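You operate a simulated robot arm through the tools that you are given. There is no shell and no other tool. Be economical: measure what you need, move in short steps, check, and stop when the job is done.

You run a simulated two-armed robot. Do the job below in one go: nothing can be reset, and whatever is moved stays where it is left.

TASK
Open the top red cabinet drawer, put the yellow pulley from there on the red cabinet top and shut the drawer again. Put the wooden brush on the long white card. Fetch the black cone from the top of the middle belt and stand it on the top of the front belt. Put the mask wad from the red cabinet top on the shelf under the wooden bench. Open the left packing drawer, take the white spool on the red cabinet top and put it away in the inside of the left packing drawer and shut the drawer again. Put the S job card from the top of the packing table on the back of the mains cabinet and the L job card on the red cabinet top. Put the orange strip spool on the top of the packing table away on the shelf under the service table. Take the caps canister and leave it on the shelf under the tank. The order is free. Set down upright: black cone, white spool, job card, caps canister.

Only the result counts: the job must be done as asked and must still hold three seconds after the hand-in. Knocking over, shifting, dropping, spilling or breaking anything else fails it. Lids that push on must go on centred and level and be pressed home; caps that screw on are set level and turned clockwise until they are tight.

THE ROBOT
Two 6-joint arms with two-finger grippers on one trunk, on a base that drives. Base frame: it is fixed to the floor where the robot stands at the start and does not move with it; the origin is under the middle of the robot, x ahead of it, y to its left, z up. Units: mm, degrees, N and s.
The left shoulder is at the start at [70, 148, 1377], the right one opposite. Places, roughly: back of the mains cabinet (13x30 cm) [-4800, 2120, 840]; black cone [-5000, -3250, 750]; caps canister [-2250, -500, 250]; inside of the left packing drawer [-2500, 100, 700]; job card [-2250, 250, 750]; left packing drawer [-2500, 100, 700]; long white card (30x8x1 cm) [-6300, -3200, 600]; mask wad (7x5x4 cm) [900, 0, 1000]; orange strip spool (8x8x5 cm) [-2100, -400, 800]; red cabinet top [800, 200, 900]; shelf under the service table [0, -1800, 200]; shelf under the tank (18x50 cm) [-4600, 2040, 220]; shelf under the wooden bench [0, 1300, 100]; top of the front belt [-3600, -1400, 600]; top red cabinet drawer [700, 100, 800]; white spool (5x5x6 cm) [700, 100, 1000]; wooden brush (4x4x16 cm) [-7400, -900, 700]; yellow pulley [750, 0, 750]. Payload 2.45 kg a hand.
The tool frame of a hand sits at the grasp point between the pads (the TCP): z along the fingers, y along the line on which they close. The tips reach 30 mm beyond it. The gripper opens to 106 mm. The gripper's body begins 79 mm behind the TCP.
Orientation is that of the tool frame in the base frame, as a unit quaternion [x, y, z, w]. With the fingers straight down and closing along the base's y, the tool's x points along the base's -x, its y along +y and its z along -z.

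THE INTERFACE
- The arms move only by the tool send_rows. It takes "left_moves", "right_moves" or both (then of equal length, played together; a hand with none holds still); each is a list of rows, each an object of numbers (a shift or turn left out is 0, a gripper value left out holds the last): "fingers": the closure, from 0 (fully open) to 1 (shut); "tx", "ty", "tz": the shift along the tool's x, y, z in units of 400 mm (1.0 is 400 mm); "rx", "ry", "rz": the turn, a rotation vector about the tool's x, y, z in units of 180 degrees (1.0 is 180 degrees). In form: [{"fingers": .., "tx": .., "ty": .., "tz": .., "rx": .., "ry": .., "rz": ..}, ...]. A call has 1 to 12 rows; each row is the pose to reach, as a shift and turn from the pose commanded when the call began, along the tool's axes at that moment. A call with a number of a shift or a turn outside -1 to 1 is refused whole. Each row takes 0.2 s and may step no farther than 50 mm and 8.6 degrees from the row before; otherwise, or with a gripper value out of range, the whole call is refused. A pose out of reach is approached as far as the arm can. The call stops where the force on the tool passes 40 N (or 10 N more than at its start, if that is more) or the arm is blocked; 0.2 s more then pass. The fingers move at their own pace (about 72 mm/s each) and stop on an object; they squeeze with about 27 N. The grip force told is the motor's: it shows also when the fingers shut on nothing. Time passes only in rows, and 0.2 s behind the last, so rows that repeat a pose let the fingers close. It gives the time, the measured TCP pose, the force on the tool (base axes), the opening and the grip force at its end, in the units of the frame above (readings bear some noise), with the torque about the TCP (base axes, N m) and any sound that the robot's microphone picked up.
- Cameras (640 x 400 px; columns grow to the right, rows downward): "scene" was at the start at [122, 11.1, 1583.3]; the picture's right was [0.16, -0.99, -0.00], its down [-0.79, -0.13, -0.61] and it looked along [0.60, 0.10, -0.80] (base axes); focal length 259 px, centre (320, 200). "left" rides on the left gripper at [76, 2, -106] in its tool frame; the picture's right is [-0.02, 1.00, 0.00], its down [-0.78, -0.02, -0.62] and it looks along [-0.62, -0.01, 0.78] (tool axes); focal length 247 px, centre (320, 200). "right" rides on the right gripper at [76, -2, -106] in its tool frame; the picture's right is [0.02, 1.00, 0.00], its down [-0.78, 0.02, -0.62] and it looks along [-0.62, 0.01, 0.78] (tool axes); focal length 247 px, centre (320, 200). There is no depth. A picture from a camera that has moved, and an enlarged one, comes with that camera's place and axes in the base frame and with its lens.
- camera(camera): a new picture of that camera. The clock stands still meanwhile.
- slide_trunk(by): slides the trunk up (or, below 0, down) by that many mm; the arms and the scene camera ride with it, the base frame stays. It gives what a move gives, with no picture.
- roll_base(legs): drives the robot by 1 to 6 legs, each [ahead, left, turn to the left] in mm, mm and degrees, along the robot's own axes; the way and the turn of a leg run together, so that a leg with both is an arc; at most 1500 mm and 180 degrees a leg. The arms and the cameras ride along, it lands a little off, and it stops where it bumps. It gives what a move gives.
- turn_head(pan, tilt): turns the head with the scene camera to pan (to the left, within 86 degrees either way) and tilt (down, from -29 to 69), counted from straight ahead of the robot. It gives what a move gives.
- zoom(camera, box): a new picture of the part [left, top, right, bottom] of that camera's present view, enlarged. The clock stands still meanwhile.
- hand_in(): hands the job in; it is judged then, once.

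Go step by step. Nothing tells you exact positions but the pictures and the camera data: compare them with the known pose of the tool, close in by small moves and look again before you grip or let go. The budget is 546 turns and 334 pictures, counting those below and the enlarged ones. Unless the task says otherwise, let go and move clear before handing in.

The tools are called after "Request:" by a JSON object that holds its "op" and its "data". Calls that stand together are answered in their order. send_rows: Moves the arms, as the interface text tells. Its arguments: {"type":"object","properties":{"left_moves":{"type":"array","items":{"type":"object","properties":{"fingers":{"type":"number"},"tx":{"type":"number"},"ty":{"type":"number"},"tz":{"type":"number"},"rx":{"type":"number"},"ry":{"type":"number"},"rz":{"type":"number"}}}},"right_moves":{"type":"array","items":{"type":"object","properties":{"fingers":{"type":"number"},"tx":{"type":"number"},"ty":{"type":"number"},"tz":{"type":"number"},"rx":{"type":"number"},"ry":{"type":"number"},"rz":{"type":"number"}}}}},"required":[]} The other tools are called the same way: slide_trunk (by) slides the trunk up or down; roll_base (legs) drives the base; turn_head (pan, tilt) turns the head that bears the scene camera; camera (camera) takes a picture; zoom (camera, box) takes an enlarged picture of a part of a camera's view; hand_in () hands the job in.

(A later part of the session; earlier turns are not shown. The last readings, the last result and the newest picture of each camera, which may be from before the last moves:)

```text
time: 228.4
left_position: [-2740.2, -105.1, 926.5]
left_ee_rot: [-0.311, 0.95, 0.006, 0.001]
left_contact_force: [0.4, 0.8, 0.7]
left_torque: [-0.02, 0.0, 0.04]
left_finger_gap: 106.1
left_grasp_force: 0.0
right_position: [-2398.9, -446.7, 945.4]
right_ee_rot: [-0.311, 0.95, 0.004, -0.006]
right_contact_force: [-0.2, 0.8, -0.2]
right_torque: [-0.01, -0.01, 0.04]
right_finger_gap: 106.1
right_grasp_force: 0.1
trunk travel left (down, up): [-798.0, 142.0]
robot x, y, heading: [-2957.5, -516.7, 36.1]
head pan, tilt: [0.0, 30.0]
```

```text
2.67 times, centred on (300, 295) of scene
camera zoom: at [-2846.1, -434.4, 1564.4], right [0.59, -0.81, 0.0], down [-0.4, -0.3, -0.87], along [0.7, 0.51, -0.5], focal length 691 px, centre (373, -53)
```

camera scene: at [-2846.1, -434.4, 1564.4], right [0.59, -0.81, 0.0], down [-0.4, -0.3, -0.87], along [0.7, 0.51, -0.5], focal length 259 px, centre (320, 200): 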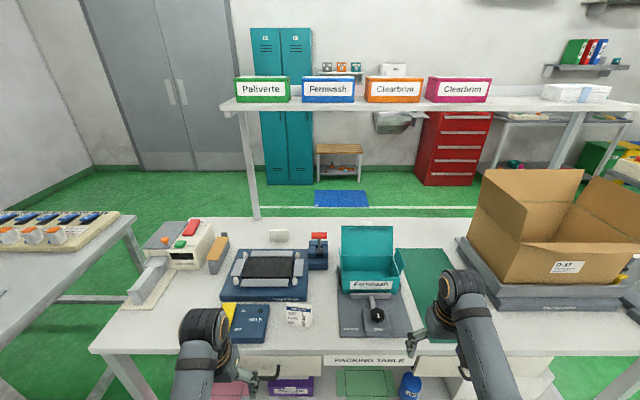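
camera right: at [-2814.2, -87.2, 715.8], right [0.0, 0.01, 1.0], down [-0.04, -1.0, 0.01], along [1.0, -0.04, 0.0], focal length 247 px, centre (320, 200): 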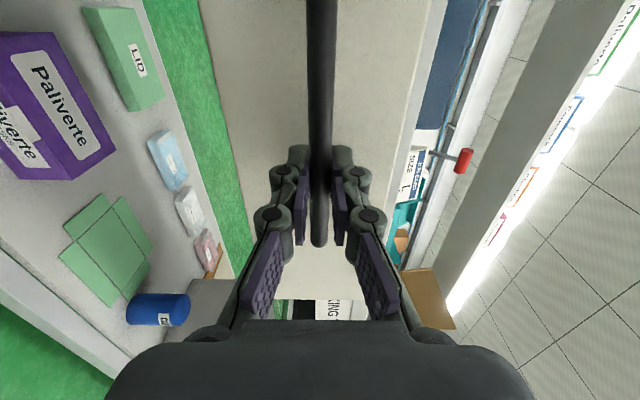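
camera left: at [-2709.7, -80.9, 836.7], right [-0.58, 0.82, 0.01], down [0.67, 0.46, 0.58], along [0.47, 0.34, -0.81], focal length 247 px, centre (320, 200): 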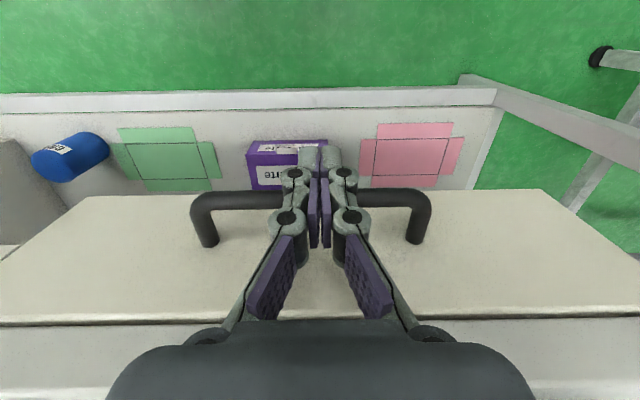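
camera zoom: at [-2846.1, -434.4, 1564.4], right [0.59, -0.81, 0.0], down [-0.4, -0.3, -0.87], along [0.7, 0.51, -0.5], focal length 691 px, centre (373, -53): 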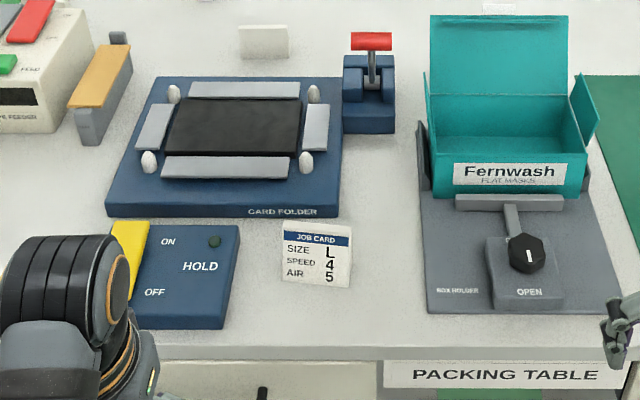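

Request:
{"op": "roll_base", "data": {"legs": [[0, -130, 0], [170, 0, 0]]}}

Request:
{"op": "camera", "data": {"camera": "left"}}

Request:
{"op": "camera", "data": {"camera": "scene"}}

```text
time: 230.8
left_position: [-2525.5, -109.0, 925.8]
left_ee_rot: [-0.311, 0.95, 0.005, 0.002]
left_contact_force: [-0.4, -0.4, -0.6]
left_torque: [0.0, 0.01, 0.0]
left_finger_gap: 105.8
left_grasp_force: 0.0
right_position: [-2186.3, -451.5, 946.6]
right_ee_rot: [-0.311, 0.95, 0.004, -0.004]
right_contact_force: [-0.3, -0.3, 0.6]
right_torque: [0.04, 0.01, -0.02]
right_finger_gap: 106.0
right_grasp_force: 0.0
trunk travel left (down, up): [-798.0, 142.0]
robot x, y, heading: [-2745.2, -521.2, 36.3]
head pan, tilt: [0.0, 30.0]
```

```text
224 pictures are left
camera left: at [-2588.4, -154.5, 1031.7], right [-0.57, 0.82, 0.01], down [0.64, 0.44, 0.63], along [0.51, 0.37, -0.78], focal length 247 px, centre (320, 200)
```

left: 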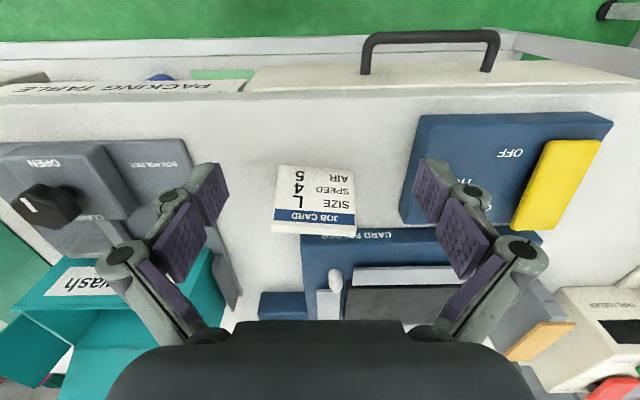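

```text
223 pictures are left
camera scene: at [-2634.0, -439.1, 1564.6], right [0.59, -0.81, 0.0], down [-0.4, -0.3, -0.87], along [0.7, 0.51, -0.5], focal length 259 px, centre (320, 200)
```

scene: 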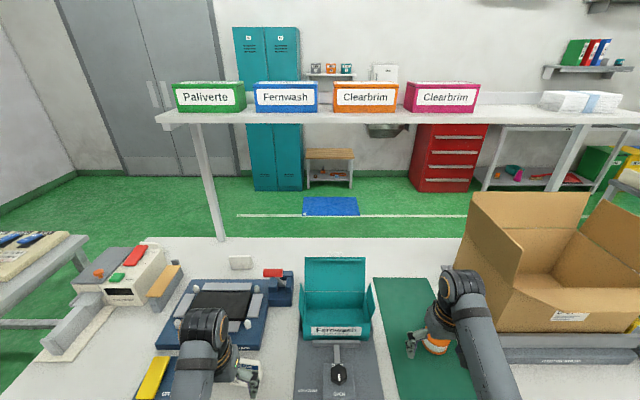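

Request:
{"op": "zoom", "data": {"camera": "left", "box": [240, 130, 400, 260]}}

Request:
{"op": "zoom", "data": {"camera": "scene", "box": [130, 240, 310, 400]}}

```text
3.08 times, centred on (320, 195) of left
camera zoom: at [-2588.4, -154.5, 1031.7], right [-0.57, 0.82, 0.01], down [0.64, 0.44, 0.63], along [0.51, 0.37, -0.78], focal length 760 px, centre (320, 215)
```

zoom: 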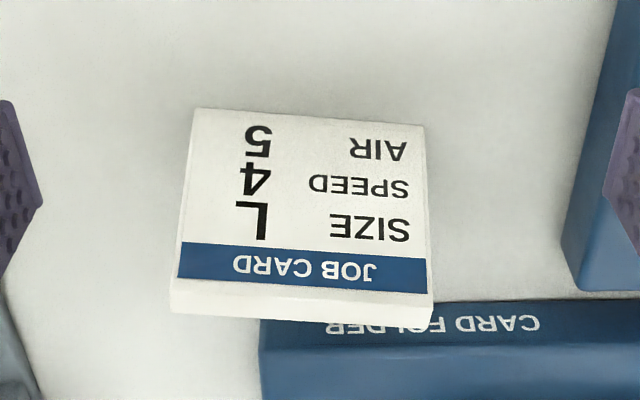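

```text
2.50 times, centred on (220, 320) of scene
camera zoom: at [-2634.0, -439.1, 1564.6], right [0.59, -0.81, 0.0], down [-0.4, -0.3, -0.87], along [0.7, 0.51, -0.5], focal length 648 px, centre (570, -100)
```

zoom: 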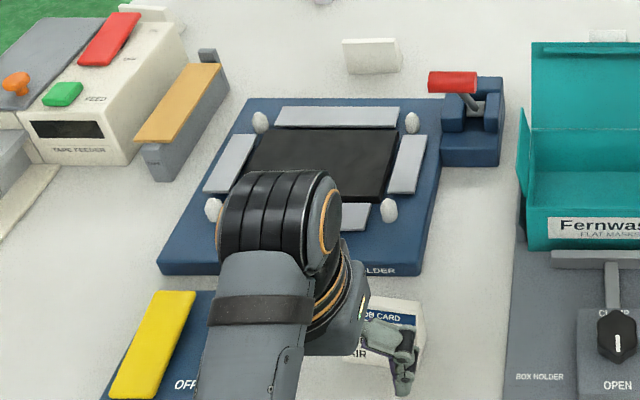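

Request:
{"op": "roll_base", "data": {"legs": [[93, 0, 0]]}}

Request:
{"op": "send_rows", "data": {"left_moves": [{"tz": 0.03, "rz": 0.0194}, {"tz": 0.06, "rz": 0.0194}]}}

Request:
{"op": "camera", "data": {"camera": "left"}}

```text
time: 231.9
left_position: [-2451.5, -55.0, 925.8]
left_ee_rot: [-0.311, 0.95, 0.005, 0.001]
left_contact_force: [-0.9, 0.7, -0.4]
left_torque: [0.01, 0.02, 0.0]
left_finger_gap: 106.2
left_grasp_force: 0.0
right_position: [-2109.9, -396.8, 946.1]
right_ee_rot: [-0.31, 0.951, 0.003, -0.005]
right_contact_force: [-0.5, 0.3, -0.6]
right_torque: [0.01, -0.04, 0.0]
right_finger_gap: 106.2
right_grasp_force: 0.1
trunk travel left (down, up): [-798.0, 142.0]
robot x, y, heading: [-2670.3, -465.3, 36.2]
head pan, tilt: [0.0, 30.0]
```

```text
time: 232.5
left_position: [-2450.0, -53.1, 901.0]
left_ee_rot: [-0.282, 0.959, 0.005, 0.001]
left_contact_force: [-0.2, -0.3, 0.0]
left_torque: [0.02, 0.02, 0.0]
left_finger_gap: 105.9
left_grasp_force: 0.0
right_position: [-2111.1, -395.6, 945.0]
right_ee_rot: [-0.311, 0.951, 0.004, -0.006]
right_contact_force: [0.0, 0.0, -0.2]
right_torque: [-0.02, 0.01, 0.0]
right_finger_gap: 106.0
right_grasp_force: 0.1
trunk travel left (down, up): [-798.0, 142.0]
robot x, y, heading: [-2670.0, -463.8, 36.2]
head pan, tilt: [0.0, 30.0]
```

```text
220 pictures are left
camera left: at [-2515.3, -95.4, 1007.3], right [-0.52, 0.85, 0.01], down [0.67, 0.4, 0.62], along [0.53, 0.33, -0.78], focal length 247 px, centre (320, 200)
```

left: 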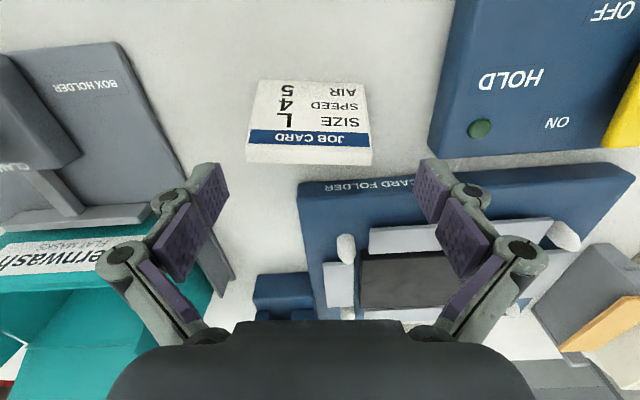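

Request:
{"op": "send_rows", "data": {"left_moves": [{"tz": 0.03, "ty": -0.0125, "rz": 0.012}, {"tz": 0.06, "ty": -0.0125, "rz": 0.012}]}}

Request:
{"op": "camera", "data": {"camera": "left"}}

```text
time: 233.1
left_position: [-2447.8, -58.4, 877.4]
left_ee_rot: [-0.264, 0.964, 0.005, 0.001]
left_contact_force: [-0.5, 0.5, 0.5]
left_torque: [0.01, 0.01, 0.02]
left_finger_gap: 106.0
left_grasp_force: 0.0
right_position: [-2110.2, -396.6, 945.7]
right_ee_rot: [-0.31, 0.951, 0.003, -0.006]
right_contact_force: [0.3, -0.3, -0.4]
right_torque: [-0.02, 0.02, 0.0]
right_finger_gap: 106.0
right_grasp_force: 0.0
trunk travel left (down, up): [-798.0, 142.0]
robot x, y, heading: [-2670.9, -469.2, 36.0]
head pan, tilt: [0.0, 30.0]
```

```text
219 pictures are left
camera left: at [-2513.6, -96.8, 983.1], right [-0.49, 0.87, 0.01], down [0.68, 0.38, 0.62], along [0.54, 0.31, -0.78], focal length 247 px, centre (320, 200)
```

left: 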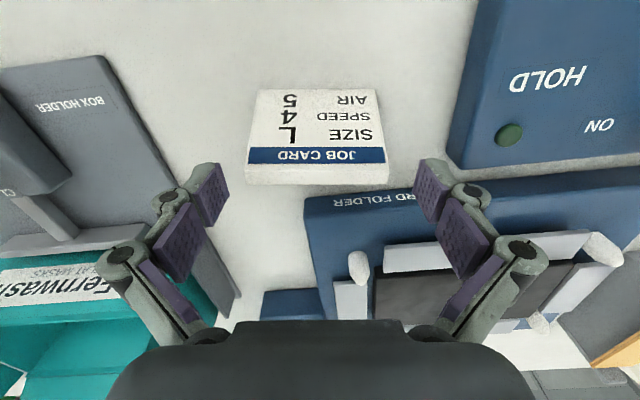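

Request:
{"op": "send_rows", "data": {"left_moves": [{"tz": 0.03, "ty": 0.004}, {"tz": 0.06, "ty": 0.004}, {"tz": 0.08, "ty": 0.004}]}}

Request:
{"op": "camera", "data": {"camera": "left"}}

```text
time: 233.9
left_position: [-2449.2, -56.6, 845.5]
left_ee_rot: [-0.264, 0.964, 0.005, 0.0]
left_contact_force: [-0.2, 0.0, 0.0]
left_torque: [0.0, 0.0, -0.01]
left_finger_gap: 106.1
left_grasp_force: 0.0
right_position: [-2110.8, -395.9, 944.9]
right_ee_rot: [-0.31, 0.951, 0.003, -0.006]
right_contact_force: [-0.3, -0.2, 0.1]
right_torque: [0.0, -0.01, 0.0]
right_finger_gap: 106.2
right_grasp_force: 0.2
trunk travel left (down, up): [-798.0, 142.0]
robot x, y, heading: [-2668.2, -462.6, 36.2]
head pan, tilt: [0.0, 30.0]
```

```text
218 pictures are left
camera left: at [-2515.3, -95.6, 951.2], right [-0.49, 0.87, 0.01], down [0.68, 0.38, 0.62], along [0.54, 0.31, -0.78], focal length 247 px, centre (320, 200)
```

left: 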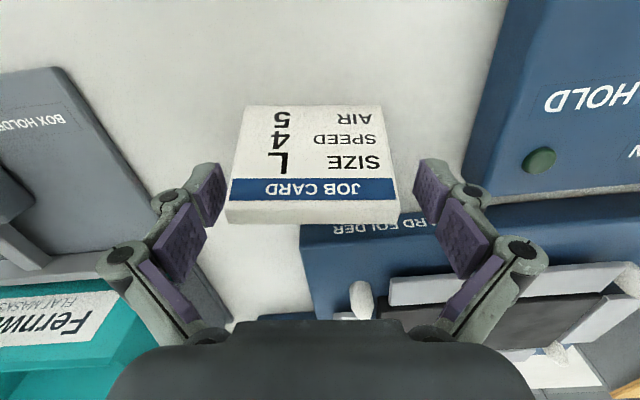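

Request:
{"op": "send_rows", "data": {"left_moves": [{"tx": 0.02, "ty": -0.009}, {"tx": 0.02, "ty": -0.009, "fingers": 1}, {"tx": 0.02, "ty": -0.009, "fingers": 1}, {"tx": 0.02, "ty": -0.009, "fingers": 1}]}}

Request:
{"op": "camera", "data": {"camera": "left"}}

```text
time: 234.9
left_position: [-2454.1, -64.2, 846.5]
left_ee_rot: [-0.265, 0.964, 0.005, 0.0]
left_contact_force: [-1.9, -1.0, 4.2]
left_torque: [-0.04, 0.03, -0.05]
left_finger_gap: 81.1
left_grasp_force: 27.2
right_position: [-2111.0, -396.2, 945.9]
right_ee_rot: [-0.311, 0.95, 0.004, -0.006]
right_contact_force: [-0.6, 0.7, -0.5]
right_torque: [0.0, 0.01, 0.01]
right_finger_gap: 106.0
right_grasp_force: 0.0
trunk travel left (down, up): [-798.0, 142.0]
robot x, y, heading: [-2671.2, -467.6, 35.9]
head pan, tilt: [0.0, 30.0]
```

```text
217 pictures are left
camera left: at [-2520.2, -102.7, 951.3], right [-0.49, 0.87, 0.01], down [0.68, 0.38, 0.62], along [0.54, 0.31, -0.78], focal length 247 px, centre (320, 200)
```

left: 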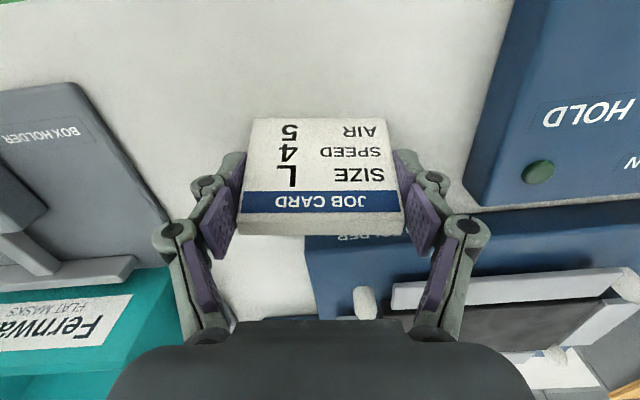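

Request:
{"op": "send_rows", "data": {"left_moves": [{"tz": -0.02}, {"tz": -0.06}, {"tz": -0.12}, {"tz": -0.2}]}}

Request:
{"op": "camera", "data": {"camera": "left"}}

Request:
{"op": "camera", "data": {"camera": "right"}}

Request:
{"op": "camera", "data": {"camera": "scene"}}

```text
time: 235.9
left_position: [-2453.0, -63.6, 925.2]
left_ee_rot: [-0.265, 0.964, 0.006, -0.001]
left_contact_force: [0.1, -0.2, -1.0]
left_torque: [-0.05, -0.03, -0.03]
left_finger_gap: 81.2
left_grasp_force: 27.4
right_position: [-2110.8, -395.4, 944.0]
right_ee_rot: [-0.311, 0.95, 0.004, -0.006]
right_contact_force: [0.5, 0.2, -0.8]
right_torque: [0.05, -0.01, 0.01]
right_finger_gap: 106.1
right_grasp_force: 0.0
trunk travel left (down, up): [-798.0, 142.0]
robot x, y, heading: [-2669.4, -465.6, 36.4]
head pan, tilt: [0.0, 30.0]
```

```text
216 pictures are left
camera left: at [-2519.6, -103.2, 1030.8], right [-0.49, 0.87, 0.01], down [0.68, 0.38, 0.62], along [0.54, 0.31, -0.78], focal length 247 px, centre (320, 200)
```

left: 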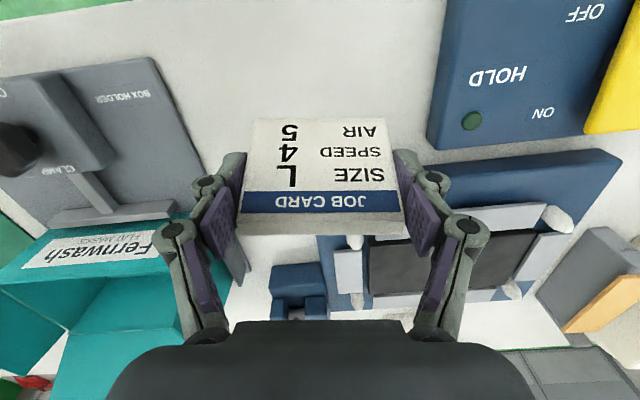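

```text
215 pictures are left
camera right: at [-2169.6, -442.9, 1052.6], right [-0.61, 0.79, 0.01], down [0.63, 0.47, 0.61], along [0.48, 0.38, -0.79], focal length 247 px, centre (320, 200)
```

right: 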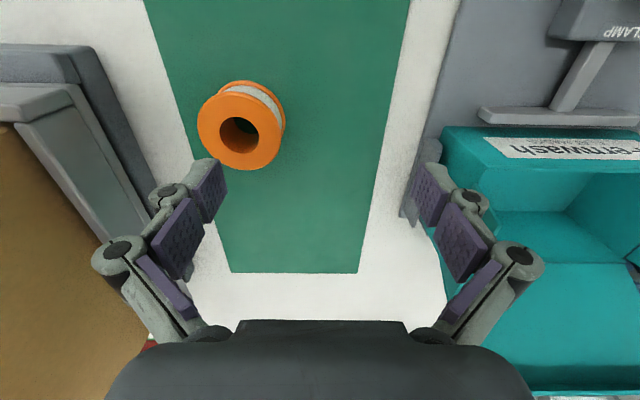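

```text
214 pictures are left
camera scene: at [-2557.4, -384.0, 1564.3], right [0.59, -0.81, 0.0], down [-0.4, -0.3, -0.87], along [0.7, 0.51, -0.5], focal length 259 px, centre (320, 200)
```

scene: 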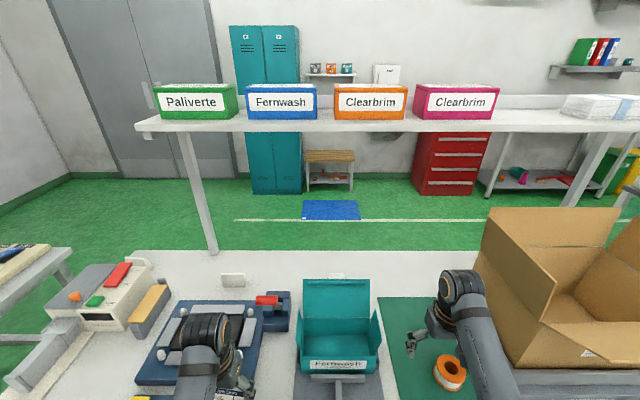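

Request:
{"op": "send_rows", "data": {"right_moves": [{"ty": -0.08, "tz": 0.03}, {"ty": -0.16, "tz": 0.08}]}}

Request:
{"op": "camera", "data": {"camera": "right"}}

```text
time: 236.5
left_position: [-2453.0, -64.1, 924.9]
left_ee_rot: [-0.265, 0.964, 0.006, 0.001]
left_contact_force: [0.3, -0.8, -0.7]
left_torque: [0.01, 0.04, -0.01]
left_finger_gap: 81.0
left_grasp_force: 26.8
right_position: [-2072.8, -447.8, 912.0]
right_ee_rot: [-0.311, 0.95, 0.004, -0.006]
right_contact_force: [-0.5, 0.1, 0.7]
right_torque: [0.0, -0.02, 0.0]
right_finger_gap: 106.0
right_grasp_force: 0.0
trunk travel left (down, up): [-798.0, 142.0]
robot x, y, heading: [-2669.5, -467.3, 35.9]
head pan, tilt: [0.0, 30.0]
```

```text
213 pictures are left
camera right: at [-2131.0, -495.2, 1019.7], right [-0.61, 0.79, 0.01], down [0.63, 0.47, 0.62], along [0.48, 0.38, -0.79], focal length 247 px, centre (320, 200)
```

right: 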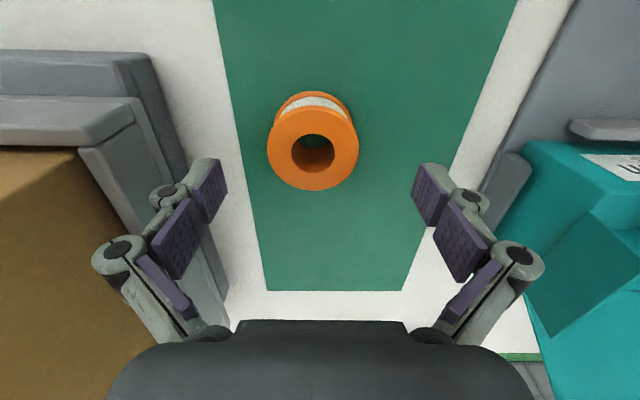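

Request:
{"op": "send_rows", "data": {"right_moves": [{"ty": -0.0175, "tx": -0.0175, "tz": 0.05}, {"ty": -0.0175, "tx": -0.0175, "tz": 0.1}, {"ty": -0.0175, "tx": -0.0175, "tz": 0.15}]}}

Request:
{"op": "camera", "data": {"camera": "right"}}

```text
time: 237.3
left_position: [-2453.2, -62.4, 923.3]
left_ee_rot: [-0.264, 0.965, 0.005, 0.001]
left_contact_force: [-0.2, 0.0, -1.1]
left_torque: [0.03, 0.0, -0.02]
left_finger_gap: 81.3
left_grasp_force: 27.0
right_position: [-2063.7, -448.5, 853.2]
right_ee_rot: [-0.311, 0.951, 0.003, -0.006]
right_contact_force: [-0.6, -0.6, 0.1]
right_torque: [-0.02, 0.02, 0.02]
right_finger_gap: 105.8
right_grasp_force: 0.1
trunk travel left (down, up): [-798.0, 142.0]
robot x, y, heading: [-2670.7, -469.0, 36.3]
head pan, tilt: [0.0, 30.0]
```

```text
212 pictures are left
camera right: at [-2122.8, -494.8, 959.4], right [-0.61, 0.79, 0.01], down [0.63, 0.47, 0.62], along [0.48, 0.38, -0.79], focal length 247 px, centre (320, 200)
```

right: 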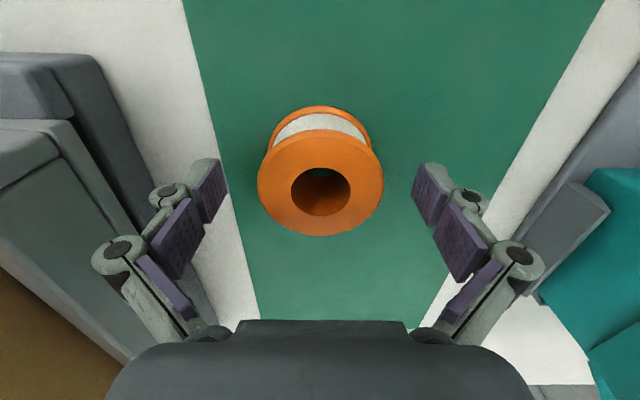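

Request:
{"op": "send_rows", "data": {"right_moves": [{"tz": 0.002, "fingers": 1}, {"tz": 0.002, "fingers": 1}, {"tz": 0.002, "fingers": 1}, {"tz": 0.002, "fingers": 1}]}}

Request:
{"op": "send_rows", "data": {"right_moves": [{"tz": -0.02}, {"tz": -0.08}, {"tz": -0.16}, {"tz": -0.23}]}}

Request:
{"op": "camera", "data": {"camera": "right"}}

```text
time: 238.3
left_position: [-2453.0, -64.4, 925.5]
left_ee_rot: [-0.264, 0.964, 0.005, 0.0]
left_contact_force: [0.5, -0.5, -0.5]
left_torque: [0.03, 0.0, -0.01]
left_finger_gap: 81.1
left_grasp_force: 26.9
right_position: [-2065.4, -448.3, 851.5]
right_ee_rot: [-0.311, 0.95, 0.003, -0.006]
right_contact_force: [-0.4, -0.2, 2.2]
right_torque: [0.13, 0.07, -0.02]
right_finger_gap: 68.0
right_grasp_force: 27.2
trunk travel left (down, up): [-798.0, 142.0]
robot x, y, heading: [-2672.4, -464.0, 36.1]
head pan, tilt: [0.0, 30.0]
```

```text
time: 239.3
left_position: [-2453.0, -64.0, 925.1]
left_ee_rot: [-0.265, 0.964, 0.005, 0.0]
left_contact_force: [0.0, -0.4, -0.9]
left_torque: [0.0, 0.04, -0.02]
left_finger_gap: 81.5
left_grasp_force: 26.7
right_position: [-2063.4, -447.3, 941.7]
right_ee_rot: [-0.31, 0.951, 0.004, -0.006]
right_contact_force: [0.2, -0.9, -0.9]
right_torque: [0.0, 0.01, -0.01]
right_finger_gap: 67.8
right_grasp_force: 26.7
trunk travel left (down, up): [-798.0, 142.0]
robot x, y, heading: [-2673.5, -466.6, 36.1]
head pan, tilt: [0.0, 30.0]
```

```text
211 pictures are left
camera right: at [-2122.8, -495.3, 1050.4], right [-0.61, 0.79, 0.01], down [0.63, 0.47, 0.61], along [0.48, 0.38, -0.79], focal length 247 px, centre (320, 200)
```

right: 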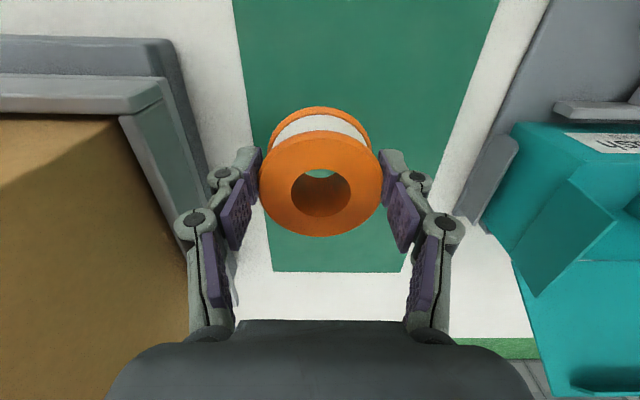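

Both held. I back off and check the drawer, then go round to the service table.

Request:
{"op": "slide_trunk", "data": {"by": 100}}

Request:
{"op": "roll_base", "data": {"legs": [[-480, 0, 0]]}}

Request:
{"op": "camera", "data": {"camera": "scene"}}

```text
time: 240.6
left_position: [-2453.1, -64.5, 1025.6]
left_ee_rot: [-0.265, 0.964, 0.006, 0.0]
left_contact_force: [-0.5, -0.7, -0.1]
left_torque: [0.01, 0.0, -0.02]
left_finger_gap: 81.4
left_grasp_force: 27.1
right_position: [-2062.6, -447.4, 1042.8]
right_ee_rot: [-0.311, 0.95, 0.003, -0.006]
right_contact_force: [-0.1, 0.5, -0.5]
right_torque: [0.01, 0.0, 0.05]
right_finger_gap: 67.7
right_grasp_force: 26.6
trunk travel left (down, up): [-898.0, 42.0]
robot x, y, heading: [-2668.4, -465.8, 36.3]
head pan, tilt: [0.0, 30.0]
```

```text
time: 243.5
left_position: [-2842.6, -349.1, 1024.5]
left_ee_rot: [-0.264, 0.965, 0.006, -0.002]
left_contact_force: [-0.2, 0.0, -0.2]
left_torque: [-0.04, -0.01, 0.02]
left_finger_gap: 81.1
left_grasp_force: 27.2
right_position: [-2453.8, -735.5, 1041.1]
right_ee_rot: [-0.31, 0.951, 0.003, -0.006]
right_contact_force: [0.0, 0.4, -1.5]
right_torque: [0.02, 0.02, 0.02]
right_finger_gap: 67.5
right_grasp_force: 26.6
trunk travel left (down, up): [-898.0, 42.0]
robot x, y, heading: [-3058.8, -752.0, 36.0]
head pan, tilt: [0.0, 30.0]
```

```text
210 pictures are left
camera scene: at [-2946.6, -668.7, 1664.2], right [0.59, -0.81, 0.0], down [-0.4, -0.3, -0.87], along [0.7, 0.51, -0.5], focal length 259 px, centre (320, 200)
```

scene: 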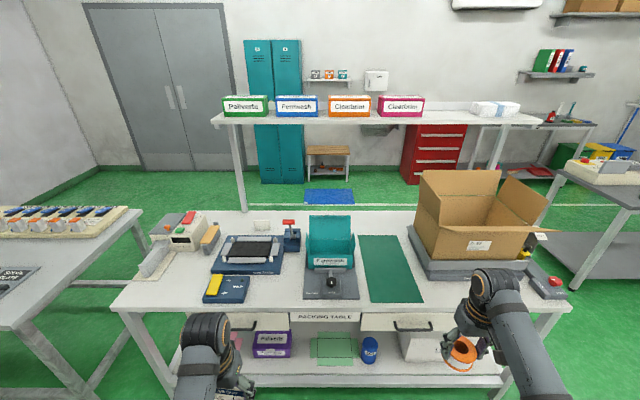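

Request:
{"op": "roll_base", "data": {"legs": [[0, -1413, 0], [1500, 0, 0], [610, 0, 0], [0, 0, -90]]}}

Request:
{"op": "turn_head", "data": {"pan": 0, "tilt": 35}}

Request:
{"op": "camera", "data": {"camera": "scene"}}

```text
time: 264.4
left_position: [-114.8, -869.0, 1024.2]
left_ee_rot: [0.492, 0.871, 0.003, 0.003]
left_contact_force: [0.4, 0.4, -0.8]
left_torque: [-0.03, 0.02, -0.01]
left_finger_gap: 81.3
left_grasp_force: 26.7
right_position: [-495.9, -1260.2, 1043.5]
right_ee_rot: [0.45, 0.893, 0.007, -0.001]
right_contact_force: [0.3, -0.2, -1.9]
right_torque: [0.01, 0.0, -0.01]
right_finger_gap: 66.8
right_grasp_force: 26.8
trunk travel left (down, up): [-898.0, 42.0]
robot x, y, heading: [-518.3, -653.3, -53.6]
head pan, tilt: [0.0, 30.0]
```

```text
time: 265.1
left_position: [-116.9, -868.2, 1024.3]
left_ee_rot: [0.492, 0.87, 0.003, 0.004]
left_contact_force: [0.2, -0.4, -1.4]
left_torque: [-0.03, 0.01, 0.01]
left_finger_gap: 81.0
left_grasp_force: 27.3
right_position: [-497.6, -1261.4, 1042.6]
right_ee_rot: [0.45, 0.893, 0.007, -0.001]
right_contact_force: [-0.6, 0.4, -1.2]
right_torque: [0.0, -0.02, 0.01]
right_finger_gap: 66.7
right_grasp_force: 27.5
trunk travel left (down, up): [-898.0, 42.0]
robot x, y, heading: [-519.1, -653.7, -53.5]
head pan, tilt: [0.0, 35.0]
```

```text
209 pictures are left
camera scene: at [-439.3, -767.3, 1656.6], right [-0.8, -0.6, 0.0], down [-0.34, 0.46, -0.82], along [0.49, -0.66, -0.57], focal length 259 px, centre (320, 200)
```

scene: 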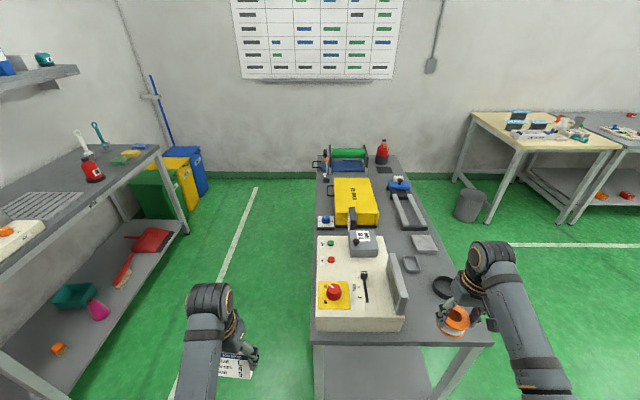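

Request:
{"op": "roll_base", "data": {"legs": [[-230, 0, 0]]}}

Request:
{"op": "slide_trunk", "data": {"by": -400}}

Request:
{"op": "slide_trunk", "data": {"by": -300}}

Request:
{"op": "camera", "data": {"camera": "scene"}}

```text
time: 266.9
left_position: [-253.4, -683.3, 1025.1]
left_ee_rot: [0.492, 0.871, 0.005, 0.003]
left_contact_force: [0.0, 0.2, -0.7]
left_torque: [0.0, 0.0, 0.03]
left_finger_gap: 81.0
left_grasp_force: 26.6
right_position: [-633.3, -1076.4, 1041.1]
right_ee_rot: [0.448, 0.894, 0.008, -0.002]
right_contact_force: [0.5, -0.8, -1.5]
right_torque: [0.0, -0.03, -0.03]
right_finger_gap: 67.1
right_grasp_force: 26.5
trunk travel left (down, up): [-898.0, 42.0]
robot x, y, heading: [-656.3, -467.0, -53.3]
head pan, tilt: [0.0, 35.0]
```

```text
time: 270.7
left_position: [-254.4, -683.0, 624.3]
left_ee_rot: [0.492, 0.871, 0.004, 0.004]
left_contact_force: [-0.4, 0.1, -0.1]
left_torque: [0.0, -0.02, -0.03]
left_finger_gap: 80.9
left_grasp_force: 27.0
right_position: [-635.2, -1074.5, 642.4]
right_ee_rot: [0.449, 0.893, 0.007, -0.001]
right_contact_force: [0.4, -0.1, -1.0]
right_torque: [0.01, -0.06, 0.0]
right_finger_gap: 66.6
right_grasp_force: 27.3
trunk travel left (down, up): [-498.0, 442.0]
robot x, y, heading: [-660.2, -469.5, -53.3]
head pan, tilt: [0.0, 35.0]
```

```text
time: 273.7
left_position: [-253.7, -681.9, 325.4]
left_ee_rot: [0.492, 0.87, 0.004, 0.004]
left_contact_force: [-0.1, -0.1, -0.1]
left_torque: [0.0, -0.03, 0.02]
left_finger_gap: 81.1
left_grasp_force: 27.0
right_position: [-635.3, -1075.0, 342.4]
right_ee_rot: [0.45, 0.893, 0.007, -0.002]
right_contact_force: [0.5, -0.2, -0.1]
right_torque: [0.01, 0.05, 0.0]
right_finger_gap: 66.3
right_grasp_force: 27.1
trunk travel left (down, up): [-198.0, 742.0]
robot x, y, heading: [-660.7, -470.1, -53.3]
head pan, tilt: [0.0, 35.0]
```

```text
208 pictures are left
camera scene: at [-577.5, -581.2, 956.6], right [-0.8, -0.6, 0.0], down [-0.34, 0.46, -0.82], along [0.49, -0.66, -0.57], focal length 259 px, centre (320, 200)
```

scene: 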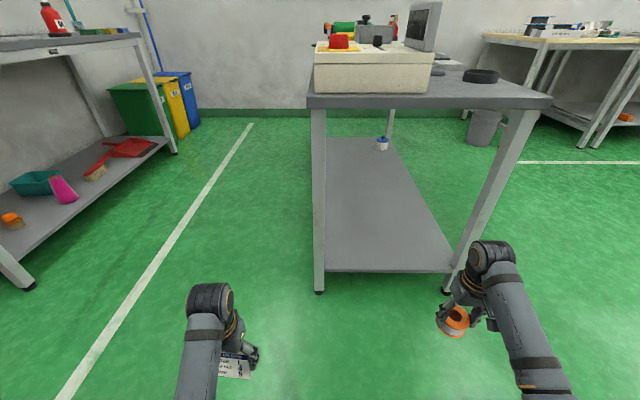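

Request:
{"op": "slide_trunk", "data": {"by": -110}}

Request:
{"op": "roll_base", "data": {"legs": [[250, 0, 0]]}}

Request:
{"op": "camera", "data": {"camera": "scene"}}

Request:
{"op": "camera", "data": {"camera": "right"}}

```text
time: 275.1
left_position: [-253.6, -682.4, 214.6]
left_ee_rot: [0.491, 0.871, 0.004, 0.005]
left_contact_force: [0.4, 0.0, -1.1]
left_torque: [-0.03, 0.02, -0.03]
left_finger_gap: 81.1
left_grasp_force: 26.9
right_position: [-635.1, -1075.4, 232.7]
right_ee_rot: [0.449, 0.893, 0.007, -0.001]
right_contact_force: [-0.6, -0.1, -0.7]
right_torque: [-0.01, 0.04, -0.02]
right_finger_gap: 66.4
right_grasp_force: 27.2
trunk travel left (down, up): [-88.0, 852.0]
robot x, y, heading: [-660.2, -468.7, -53.3]
head pan, tilt: [0.0, 35.0]
```

```text
time: 276.9
left_position: [-105.5, -883.3, 215.1]
left_ee_rot: [0.493, 0.87, 0.003, 0.005]
left_contact_force: [-0.1, -0.2, -1.1]
left_torque: [0.0, 0.03, -0.01]
left_finger_gap: 81.2
left_grasp_force: 27.4
right_position: [-487.9, -1275.6, 232.6]
right_ee_rot: [0.451, 0.893, 0.008, -0.001]
right_contact_force: [-0.6, 0.1, -0.1]
right_torque: [0.02, 0.02, -0.01]
right_finger_gap: 66.3
right_grasp_force: 26.4
trunk travel left (down, up): [-88.0, 852.0]
robot x, y, heading: [-505.4, -668.0, -53.6]
head pan, tilt: [0.0, 35.0]
```

```text
207 pictures are left
camera scene: at [-428.5, -782.2, 846.6], right [-0.8, -0.6, 0.0], down [-0.34, 0.46, -0.82], along [0.49, -0.66, -0.57], focal length 259 px, centre (320, 200)
```

scene: 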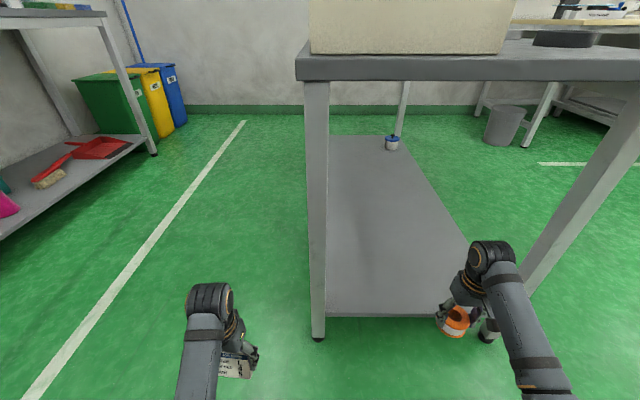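

```text
206 pictures are left
camera right: at [-534.1, -1216.9, 340.2], right [0.79, 0.61, 0.01], down [0.48, -0.63, 0.61], along [0.38, -0.48, -0.79], focal length 247 px, centre (320, 200)
```

right: 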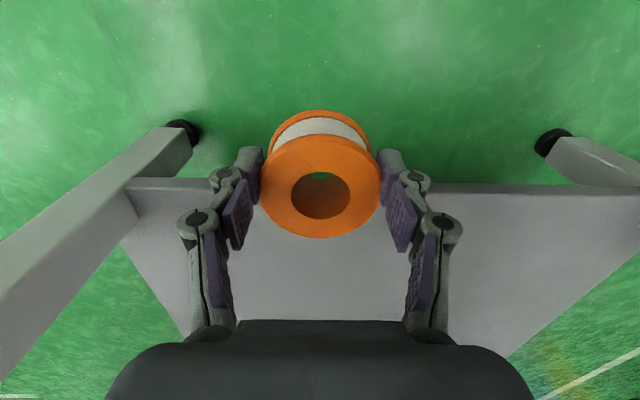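

Request:
{"op": "roll_base", "data": {"legs": [[175, 0, 0]]}}

Request:
{"op": "camera", "data": {"camera": "right"}}

Request:
{"op": "camera", "data": {"camera": "scene"}}

```text
time: 278.4
left_position: [-1.6, -1024.1, 215.0]
left_ee_rot: [0.492, 0.871, 0.004, 0.005]
left_contact_force: [0.1, -0.9, -0.4]
left_torque: [0.02, 0.05, -0.01]
left_finger_gap: 80.9
left_grasp_force: 26.6
right_position: [-383.8, -1416.2, 232.7]
right_ee_rot: [0.449, 0.893, 0.007, -0.001]
right_contact_force: [0.5, 0.3, -0.6]
right_torque: [0.02, 0.01, 0.04]
right_finger_gap: 66.2
right_grasp_force: 27.0
trunk travel left (down, up): [-88.0, 852.0]
robot x, y, heading: [-402.2, -811.6, -53.6]
head pan, tilt: [0.0, 35.0]
```

```text
205 pictures are left
camera right: at [-429.8, -1357.2, 340.2], right [0.79, 0.61, 0.01], down [0.48, -0.63, 0.61], along [0.38, -0.48, -0.79], focal length 247 px, centre (320, 200)
```

right: 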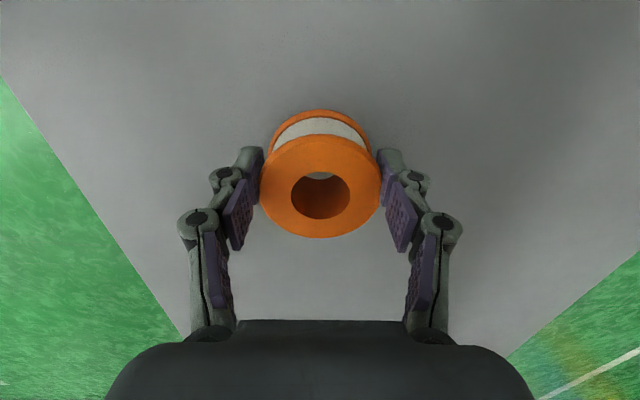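

```text
204 pictures are left
camera scene: at [-324.4, -922.5, 846.6], right [-0.8, -0.6, 0.0], down [-0.34, 0.46, -0.82], along [0.49, -0.66, -0.57], focal length 259 px, centre (320, 200)
```

scene: 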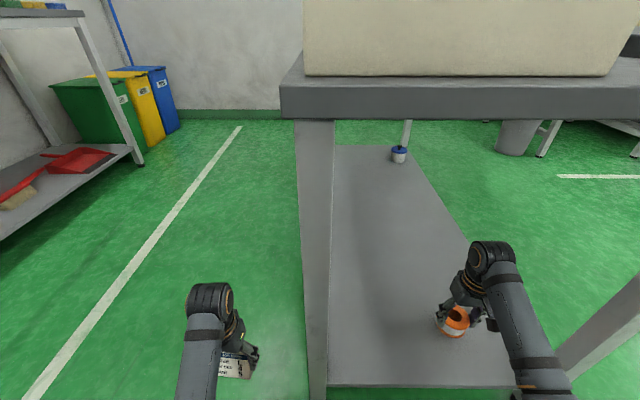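

Over the shelf now. Lower to contact with the arm.

Request:
{"op": "send_rows", "data": {"right_moves": [{"tz": 0.02}, {"tz": 0.04}, {"tz": 0.055}, {"tz": 0.07}, {"tz": 0.08}, {"tz": 0.09}, {"tz": 0.1}, {"tz": 0.11}, {"tz": 0.12}, {"tz": 0.13}]}}

Request:
{"op": "camera", "data": {"camera": "right"}}

```text
time: 280.4
left_position: [-2.5, -1024.6, 216.7]
left_ee_rot: [0.493, 0.87, 0.003, 0.004]
left_contact_force: [0.4, -0.1, -1.0]
left_torque: [-0.02, 0.0, -0.01]
left_finger_gap: 80.9
left_grasp_force: 27.2
right_position: [-383.0, -1416.4, 192.6]
right_ee_rot: [0.45, 0.893, 0.002, 0.0]
right_contact_force: [-0.2, 5.0, 23.7]
right_torque: [0.05, 0.73, -0.16]
right_finger_gap: 64.8
right_grasp_force: 26.7
trunk travel left (down, up): [-88.0, 852.0]
robot x, y, heading: [-405.4, -811.0, -53.2]
head pan, tilt: [0.0, 35.0]
stopped in row 9 (right hand): the force on the tool passed its limit at 43 N (the readings are from after the stop); the commanded pose is now the measured one
```

```text
203 pictures are left
camera right: at [-429.7, -1357.0, 299.1], right [0.79, 0.61, 0.01], down [0.48, -0.62, 0.62], along [0.38, -0.49, -0.78], focal length 247 px, centre (320, 200)
```

right: 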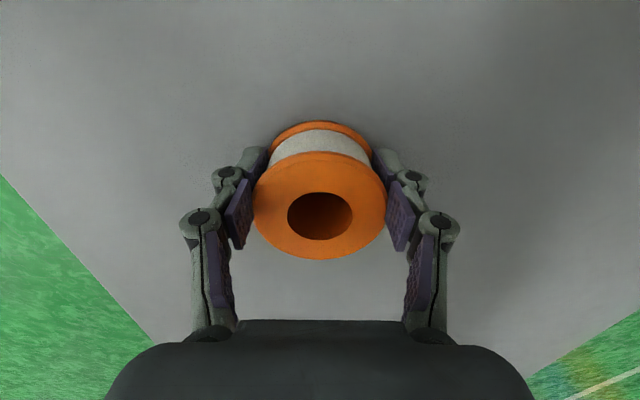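

Request:
{"op": "send_rows", "data": {"right_moves": [{"tz": -0.004}, {"tz": -0.004, "fingers": 0.6}, {"tz": -0.004, "fingers": 0}, {"tz": -0.004, "fingers": 0}, {"tz": -0.004, "fingers": 0}, {"tz": -0.06}, {"tz": -0.14}, {"tz": -0.22}]}}

Request:
{"op": "camera", "data": {"camera": "right"}}

Request:
{"op": "roll_base", "data": {"legs": [[-600, 0, 0]]}}

Request:
{"op": "camera", "data": {"camera": "scene"}}

```text
time: 282.2
left_position: [-1.7, -1024.6, 214.3]
left_ee_rot: [0.492, 0.871, 0.004, 0.003]
left_contact_force: [-0.2, -0.7, -1.6]
left_torque: [-0.01, 0.01, 0.02]
left_finger_gap: 81.0
left_grasp_force: 26.8
right_position: [-384.7, -1418.7, 272.6]
right_ee_rot: [0.451, 0.892, 0.006, 0.001]
right_contact_force: [-0.3, -0.4, 0.4]
right_torque: [0.01, 0.02, -0.02]
right_finger_gap: 106.3
right_grasp_force: 0.0
right hand out of reach, approached as far as the arm can: row 8
trunk travel left (down, up): [-88.0, 852.0]
robot x, y, heading: [-405.4, -812.2, -53.5]
head pan, tilt: [0.0, 35.0]
```

```text
202 pictures are left
camera right: at [-431.7, -1359.3, 379.4], right [0.79, 0.61, 0.01], down [0.47, -0.63, 0.62], along [0.39, -0.48, -0.79], focal length 247 px, centre (320, 200)
```

right: 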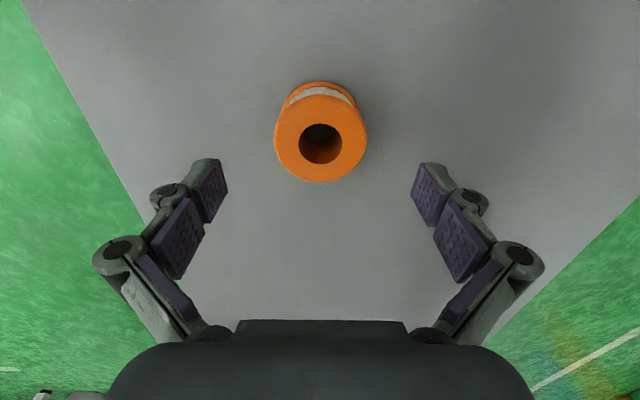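

```text
time: 285.5
left_position: [-356.8, -544.6, 215.3]
left_ee_rot: [0.491, 0.871, 0.003, 0.004]
left_contact_force: [-0.7, 0.8, -0.9]
left_torque: [0.0, 0.01, 0.0]
left_finger_gap: 81.2
left_grasp_force: 26.6
right_position: [-739.3, -940.5, 273.1]
right_ee_rot: [0.45, 0.893, 0.006, 0.001]
right_contact_force: [-0.3, -0.4, 0.4]
right_torque: [-0.01, -0.01, -0.01]
right_finger_gap: 106.2
right_grasp_force: 0.1
trunk travel left (down, up): [-88.0, 852.0]
robot x, y, heading: [-759.7, -332.9, -53.3]
head pan, tilt: [0.0, 35.0]
```

```text
201 pictures are left
camera scene: at [-680.1, -443.4, 846.6], right [-0.8, -0.6, 0.0], down [-0.34, 0.46, -0.82], along [0.49, -0.66, -0.57], focal length 259 px, centre (320, 200)
```

scene: 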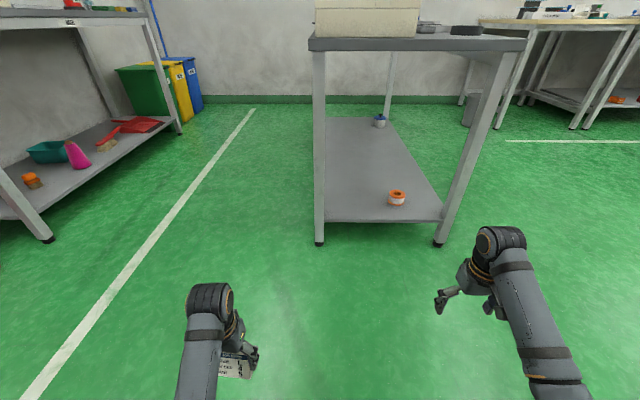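

Orange spool is placed. Next I go to the near side of the packing table to read the other job cards.

Request:
{"op": "slide_trunk", "data": {"by": 400}}

Request:
{"op": "slide_trunk", "data": {"by": 400}}

Request:
{"op": "roll_base", "data": {"legs": [[0, 0, -90], [0, -1316, 0]]}}

Request:
{"op": "turn_head", "data": {"pan": 0, "tilt": 30}}

Request:
{"op": "camera", "data": {"camera": "scene"}}

```text
time: 289.4
left_position: [-356.0, -544.0, 614.6]
left_ee_rot: [0.491, 0.871, 0.004, 0.005]
left_contact_force: [-0.1, -0.3, -1.0]
left_torque: [-0.05, -0.02, 0.01]
left_finger_gap: 80.9
left_grasp_force: 27.0
right_position: [-738.8, -939.1, 671.3]
right_ee_rot: [0.449, 0.893, 0.005, 0.002]
right_contact_force: [0.0, 0.1, 0.3]
right_torque: [-0.03, -0.02, -0.02]
right_finger_gap: 106.1
right_grasp_force: 0.0
trunk travel left (down, up): [-488.0, 452.0]
robot x, y, heading: [-760.9, -330.1, -53.3]
head pan, tilt: [0.0, 35.0]
```

```text
time: 293.2
left_position: [-356.7, -543.8, 1014.2]
left_ee_rot: [0.492, 0.871, 0.004, 0.004]
left_contact_force: [0.2, 0.9, -0.1]
left_torque: [0.02, 0.0, -0.03]
left_finger_gap: 80.8
left_grasp_force: 27.1
right_position: [-739.2, -940.2, 1072.3]
right_ee_rot: [0.449, 0.893, 0.005, 0.002]
right_contact_force: [0.1, -0.4, 0.0]
right_torque: [0.01, -0.02, 0.0]
right_finger_gap: 105.9
right_grasp_force: 0.0
trunk travel left (down, up): [-888.0, 52.0]
robot x, y, heading: [-762.0, -336.4, -53.3]
head pan, tilt: [0.0, 35.0]
```

```text
time: 296.0
left_position: [-715.4, -788.3, 1013.3]
left_ee_rot: [0.844, 0.536, 0.002, 0.004]
left_contact_force: [0.4, 0.3, -0.8]
left_torque: [0.0, 0.0, -0.02]
left_finger_gap: 80.9
left_grasp_force: 27.4
right_position: [-1252.8, -700.1, 1076.4]
right_ee_rot: [0.811, 0.585, -0.006, 0.022]
right_contact_force: [-2.7, -7.3, -4.0]
right_torque: [0.3, -0.3, 0.53]
right_finger_gap: 105.6
right_grasp_force: 0.0
trunk travel left (down, up): [-888.0, 52.0]
robot x, y, heading: [-762.8, -332.4, -109.5]
head pan, tilt: [0.0, 35.0]
stopped in leg 1: the force on the tool passed its limit at 105 N (the readings are from after the stop); the commanded pose is now the measured one
```

```text
time: 296.7
left_position: [-717.2, -788.0, 1013.7]
left_ee_rot: [0.845, 0.535, 0.002, 0.004]
left_contact_force: [0.6, 0.1, -1.2]
left_torque: [-0.02, -0.01, 0.0]
left_finger_gap: 81.0
left_grasp_force: 27.0
right_position: [-1252.4, -701.7, 1075.7]
right_ee_rot: [0.811, 0.585, -0.005, 0.024]
right_contact_force: [-5.1, -8.9, -5.1]
right_torque: [0.32, -0.46, 0.63]
right_finger_gap: 105.6
right_grasp_force: 0.1
trunk travel left (down, up): [-888.0, 52.0]
robot x, y, heading: [-758.9, -329.7, -109.9]
head pan, tilt: [0.0, 30.0]
```

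```text
200 pictures are left
camera scene: at [-813.0, -469.0, 1653.9], right [-0.94, 0.34, 0.0], down [0.17, 0.47, -0.86], along [-0.29, -0.81, -0.5], focal length 259 px, centre (320, 200)
```

scene: 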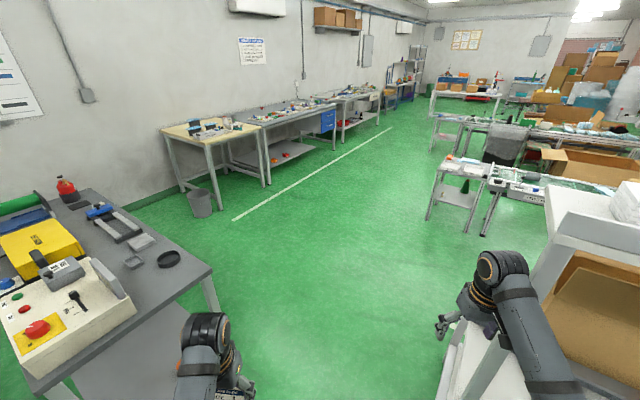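

The right hand bumped the packing table frame while turning. I turn back, move away and check nothing shifted.

Request:
{"op": "roll_base", "data": {"legs": [[0, 0, 25]]}}

Request:
{"op": "camera", "data": {"camera": "right"}}

Request:
{"op": "camera", "data": {"camera": "scene"}}

```text
time: 298.4
left_position: [-528.0, -722.9, 1014.4]
left_ee_rot: [0.709, 0.705, 0.003, 0.005]
left_contact_force: [-0.3, -0.8, -1.5]
left_torque: [0.0, -0.02, -0.01]
left_finger_gap: 81.0
left_grasp_force: 26.9
right_position: [-1051.6, -871.4, 1077.9]
right_ee_rot: [0.665, 0.747, -0.001, 0.024]
right_contact_force: [0.4, -0.5, -0.1]
right_torque: [-0.02, 0.0, -0.02]
right_finger_gap: 106.1
right_grasp_force: 0.1
trunk travel left (down, up): [-888.0, 52.0]
robot x, y, heading: [-760.2, -333.3, -84.6]
head pan, tilt: [0.0, 30.0]
```

```text
199 pictures are left
camera right: at [-1064.8, -791.6, 1181.4], right [0.99, 0.14, 0.03], down [0.09, -0.76, 0.65], along [0.11, -0.64, -0.76], focal length 247 px, centre (320, 200)
```

right: 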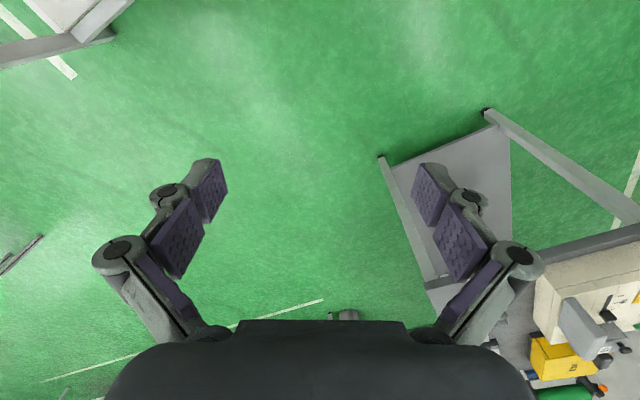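

```text
198 pictures are left
camera scene: at [-750.5, -472.8, 1654.4], right [-1.0, -0.09, 0.0], down [-0.05, 0.5, -0.87], along [0.08, -0.86, -0.5], focal length 259 px, centre (320, 200)
```

scene: 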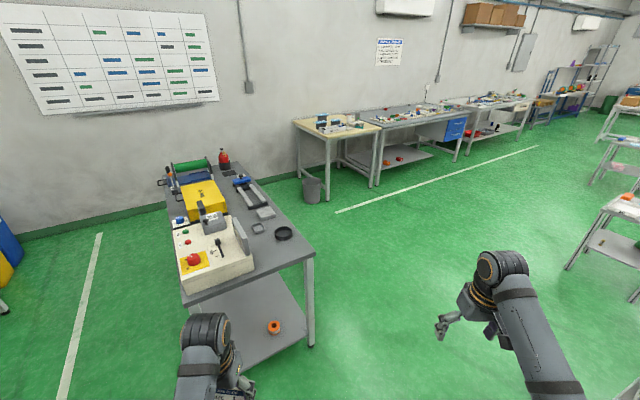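

Request:
{"op": "roll_base", "data": {"legs": [[-258, 428, 0], [0, 0, -59], [0, -1250, 0]]}}

Request:
{"op": "camera", "data": {"camera": "scene"}}

```text
time: 309.8
left_position: [-1320.1, 574.7, 1015.5]
left_ee_rot: [0.964, 0.264, 0.0, 0.005]
left_contact_force: [0.2, -0.5, -0.2]
left_torque: [-0.03, 0.0, 0.03]
left_finger_gap: 81.0
left_grasp_force: 26.9
right_position: [-1714.1, 949.1, 1077.1]
right_ee_rot: [0.946, 0.322, -0.013, 0.02]
right_contact_force: [0.7, 0.1, 0.1]
right_torque: [-0.02, 0.03, 0.0]
right_finger_gap: 105.9
right_grasp_force: 0.0
trunk travel left (down, up): [-888.0, 52.0]
robot x, y, heading: [-1105.8, 981.1, -143.5]
head pan, tilt: [0.0, 30.0]
```

```text
197 pictures are left
camera scene: at [-1219.3, 893.2, 1654.4], right [-0.59, 0.81, 0.0], down [0.4, 0.3, -0.87], along [-0.7, -0.51, -0.5], focal length 259 px, centre (320, 200)
```

scene: 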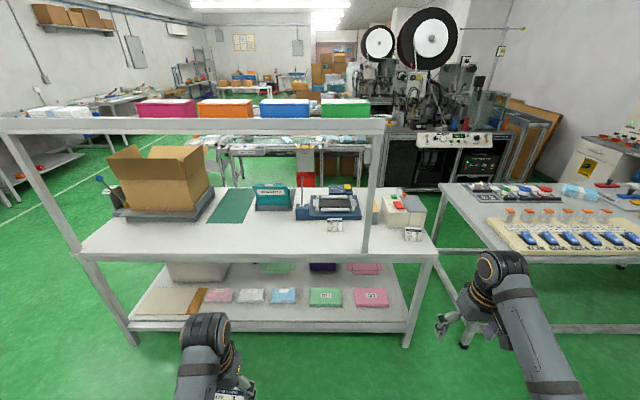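

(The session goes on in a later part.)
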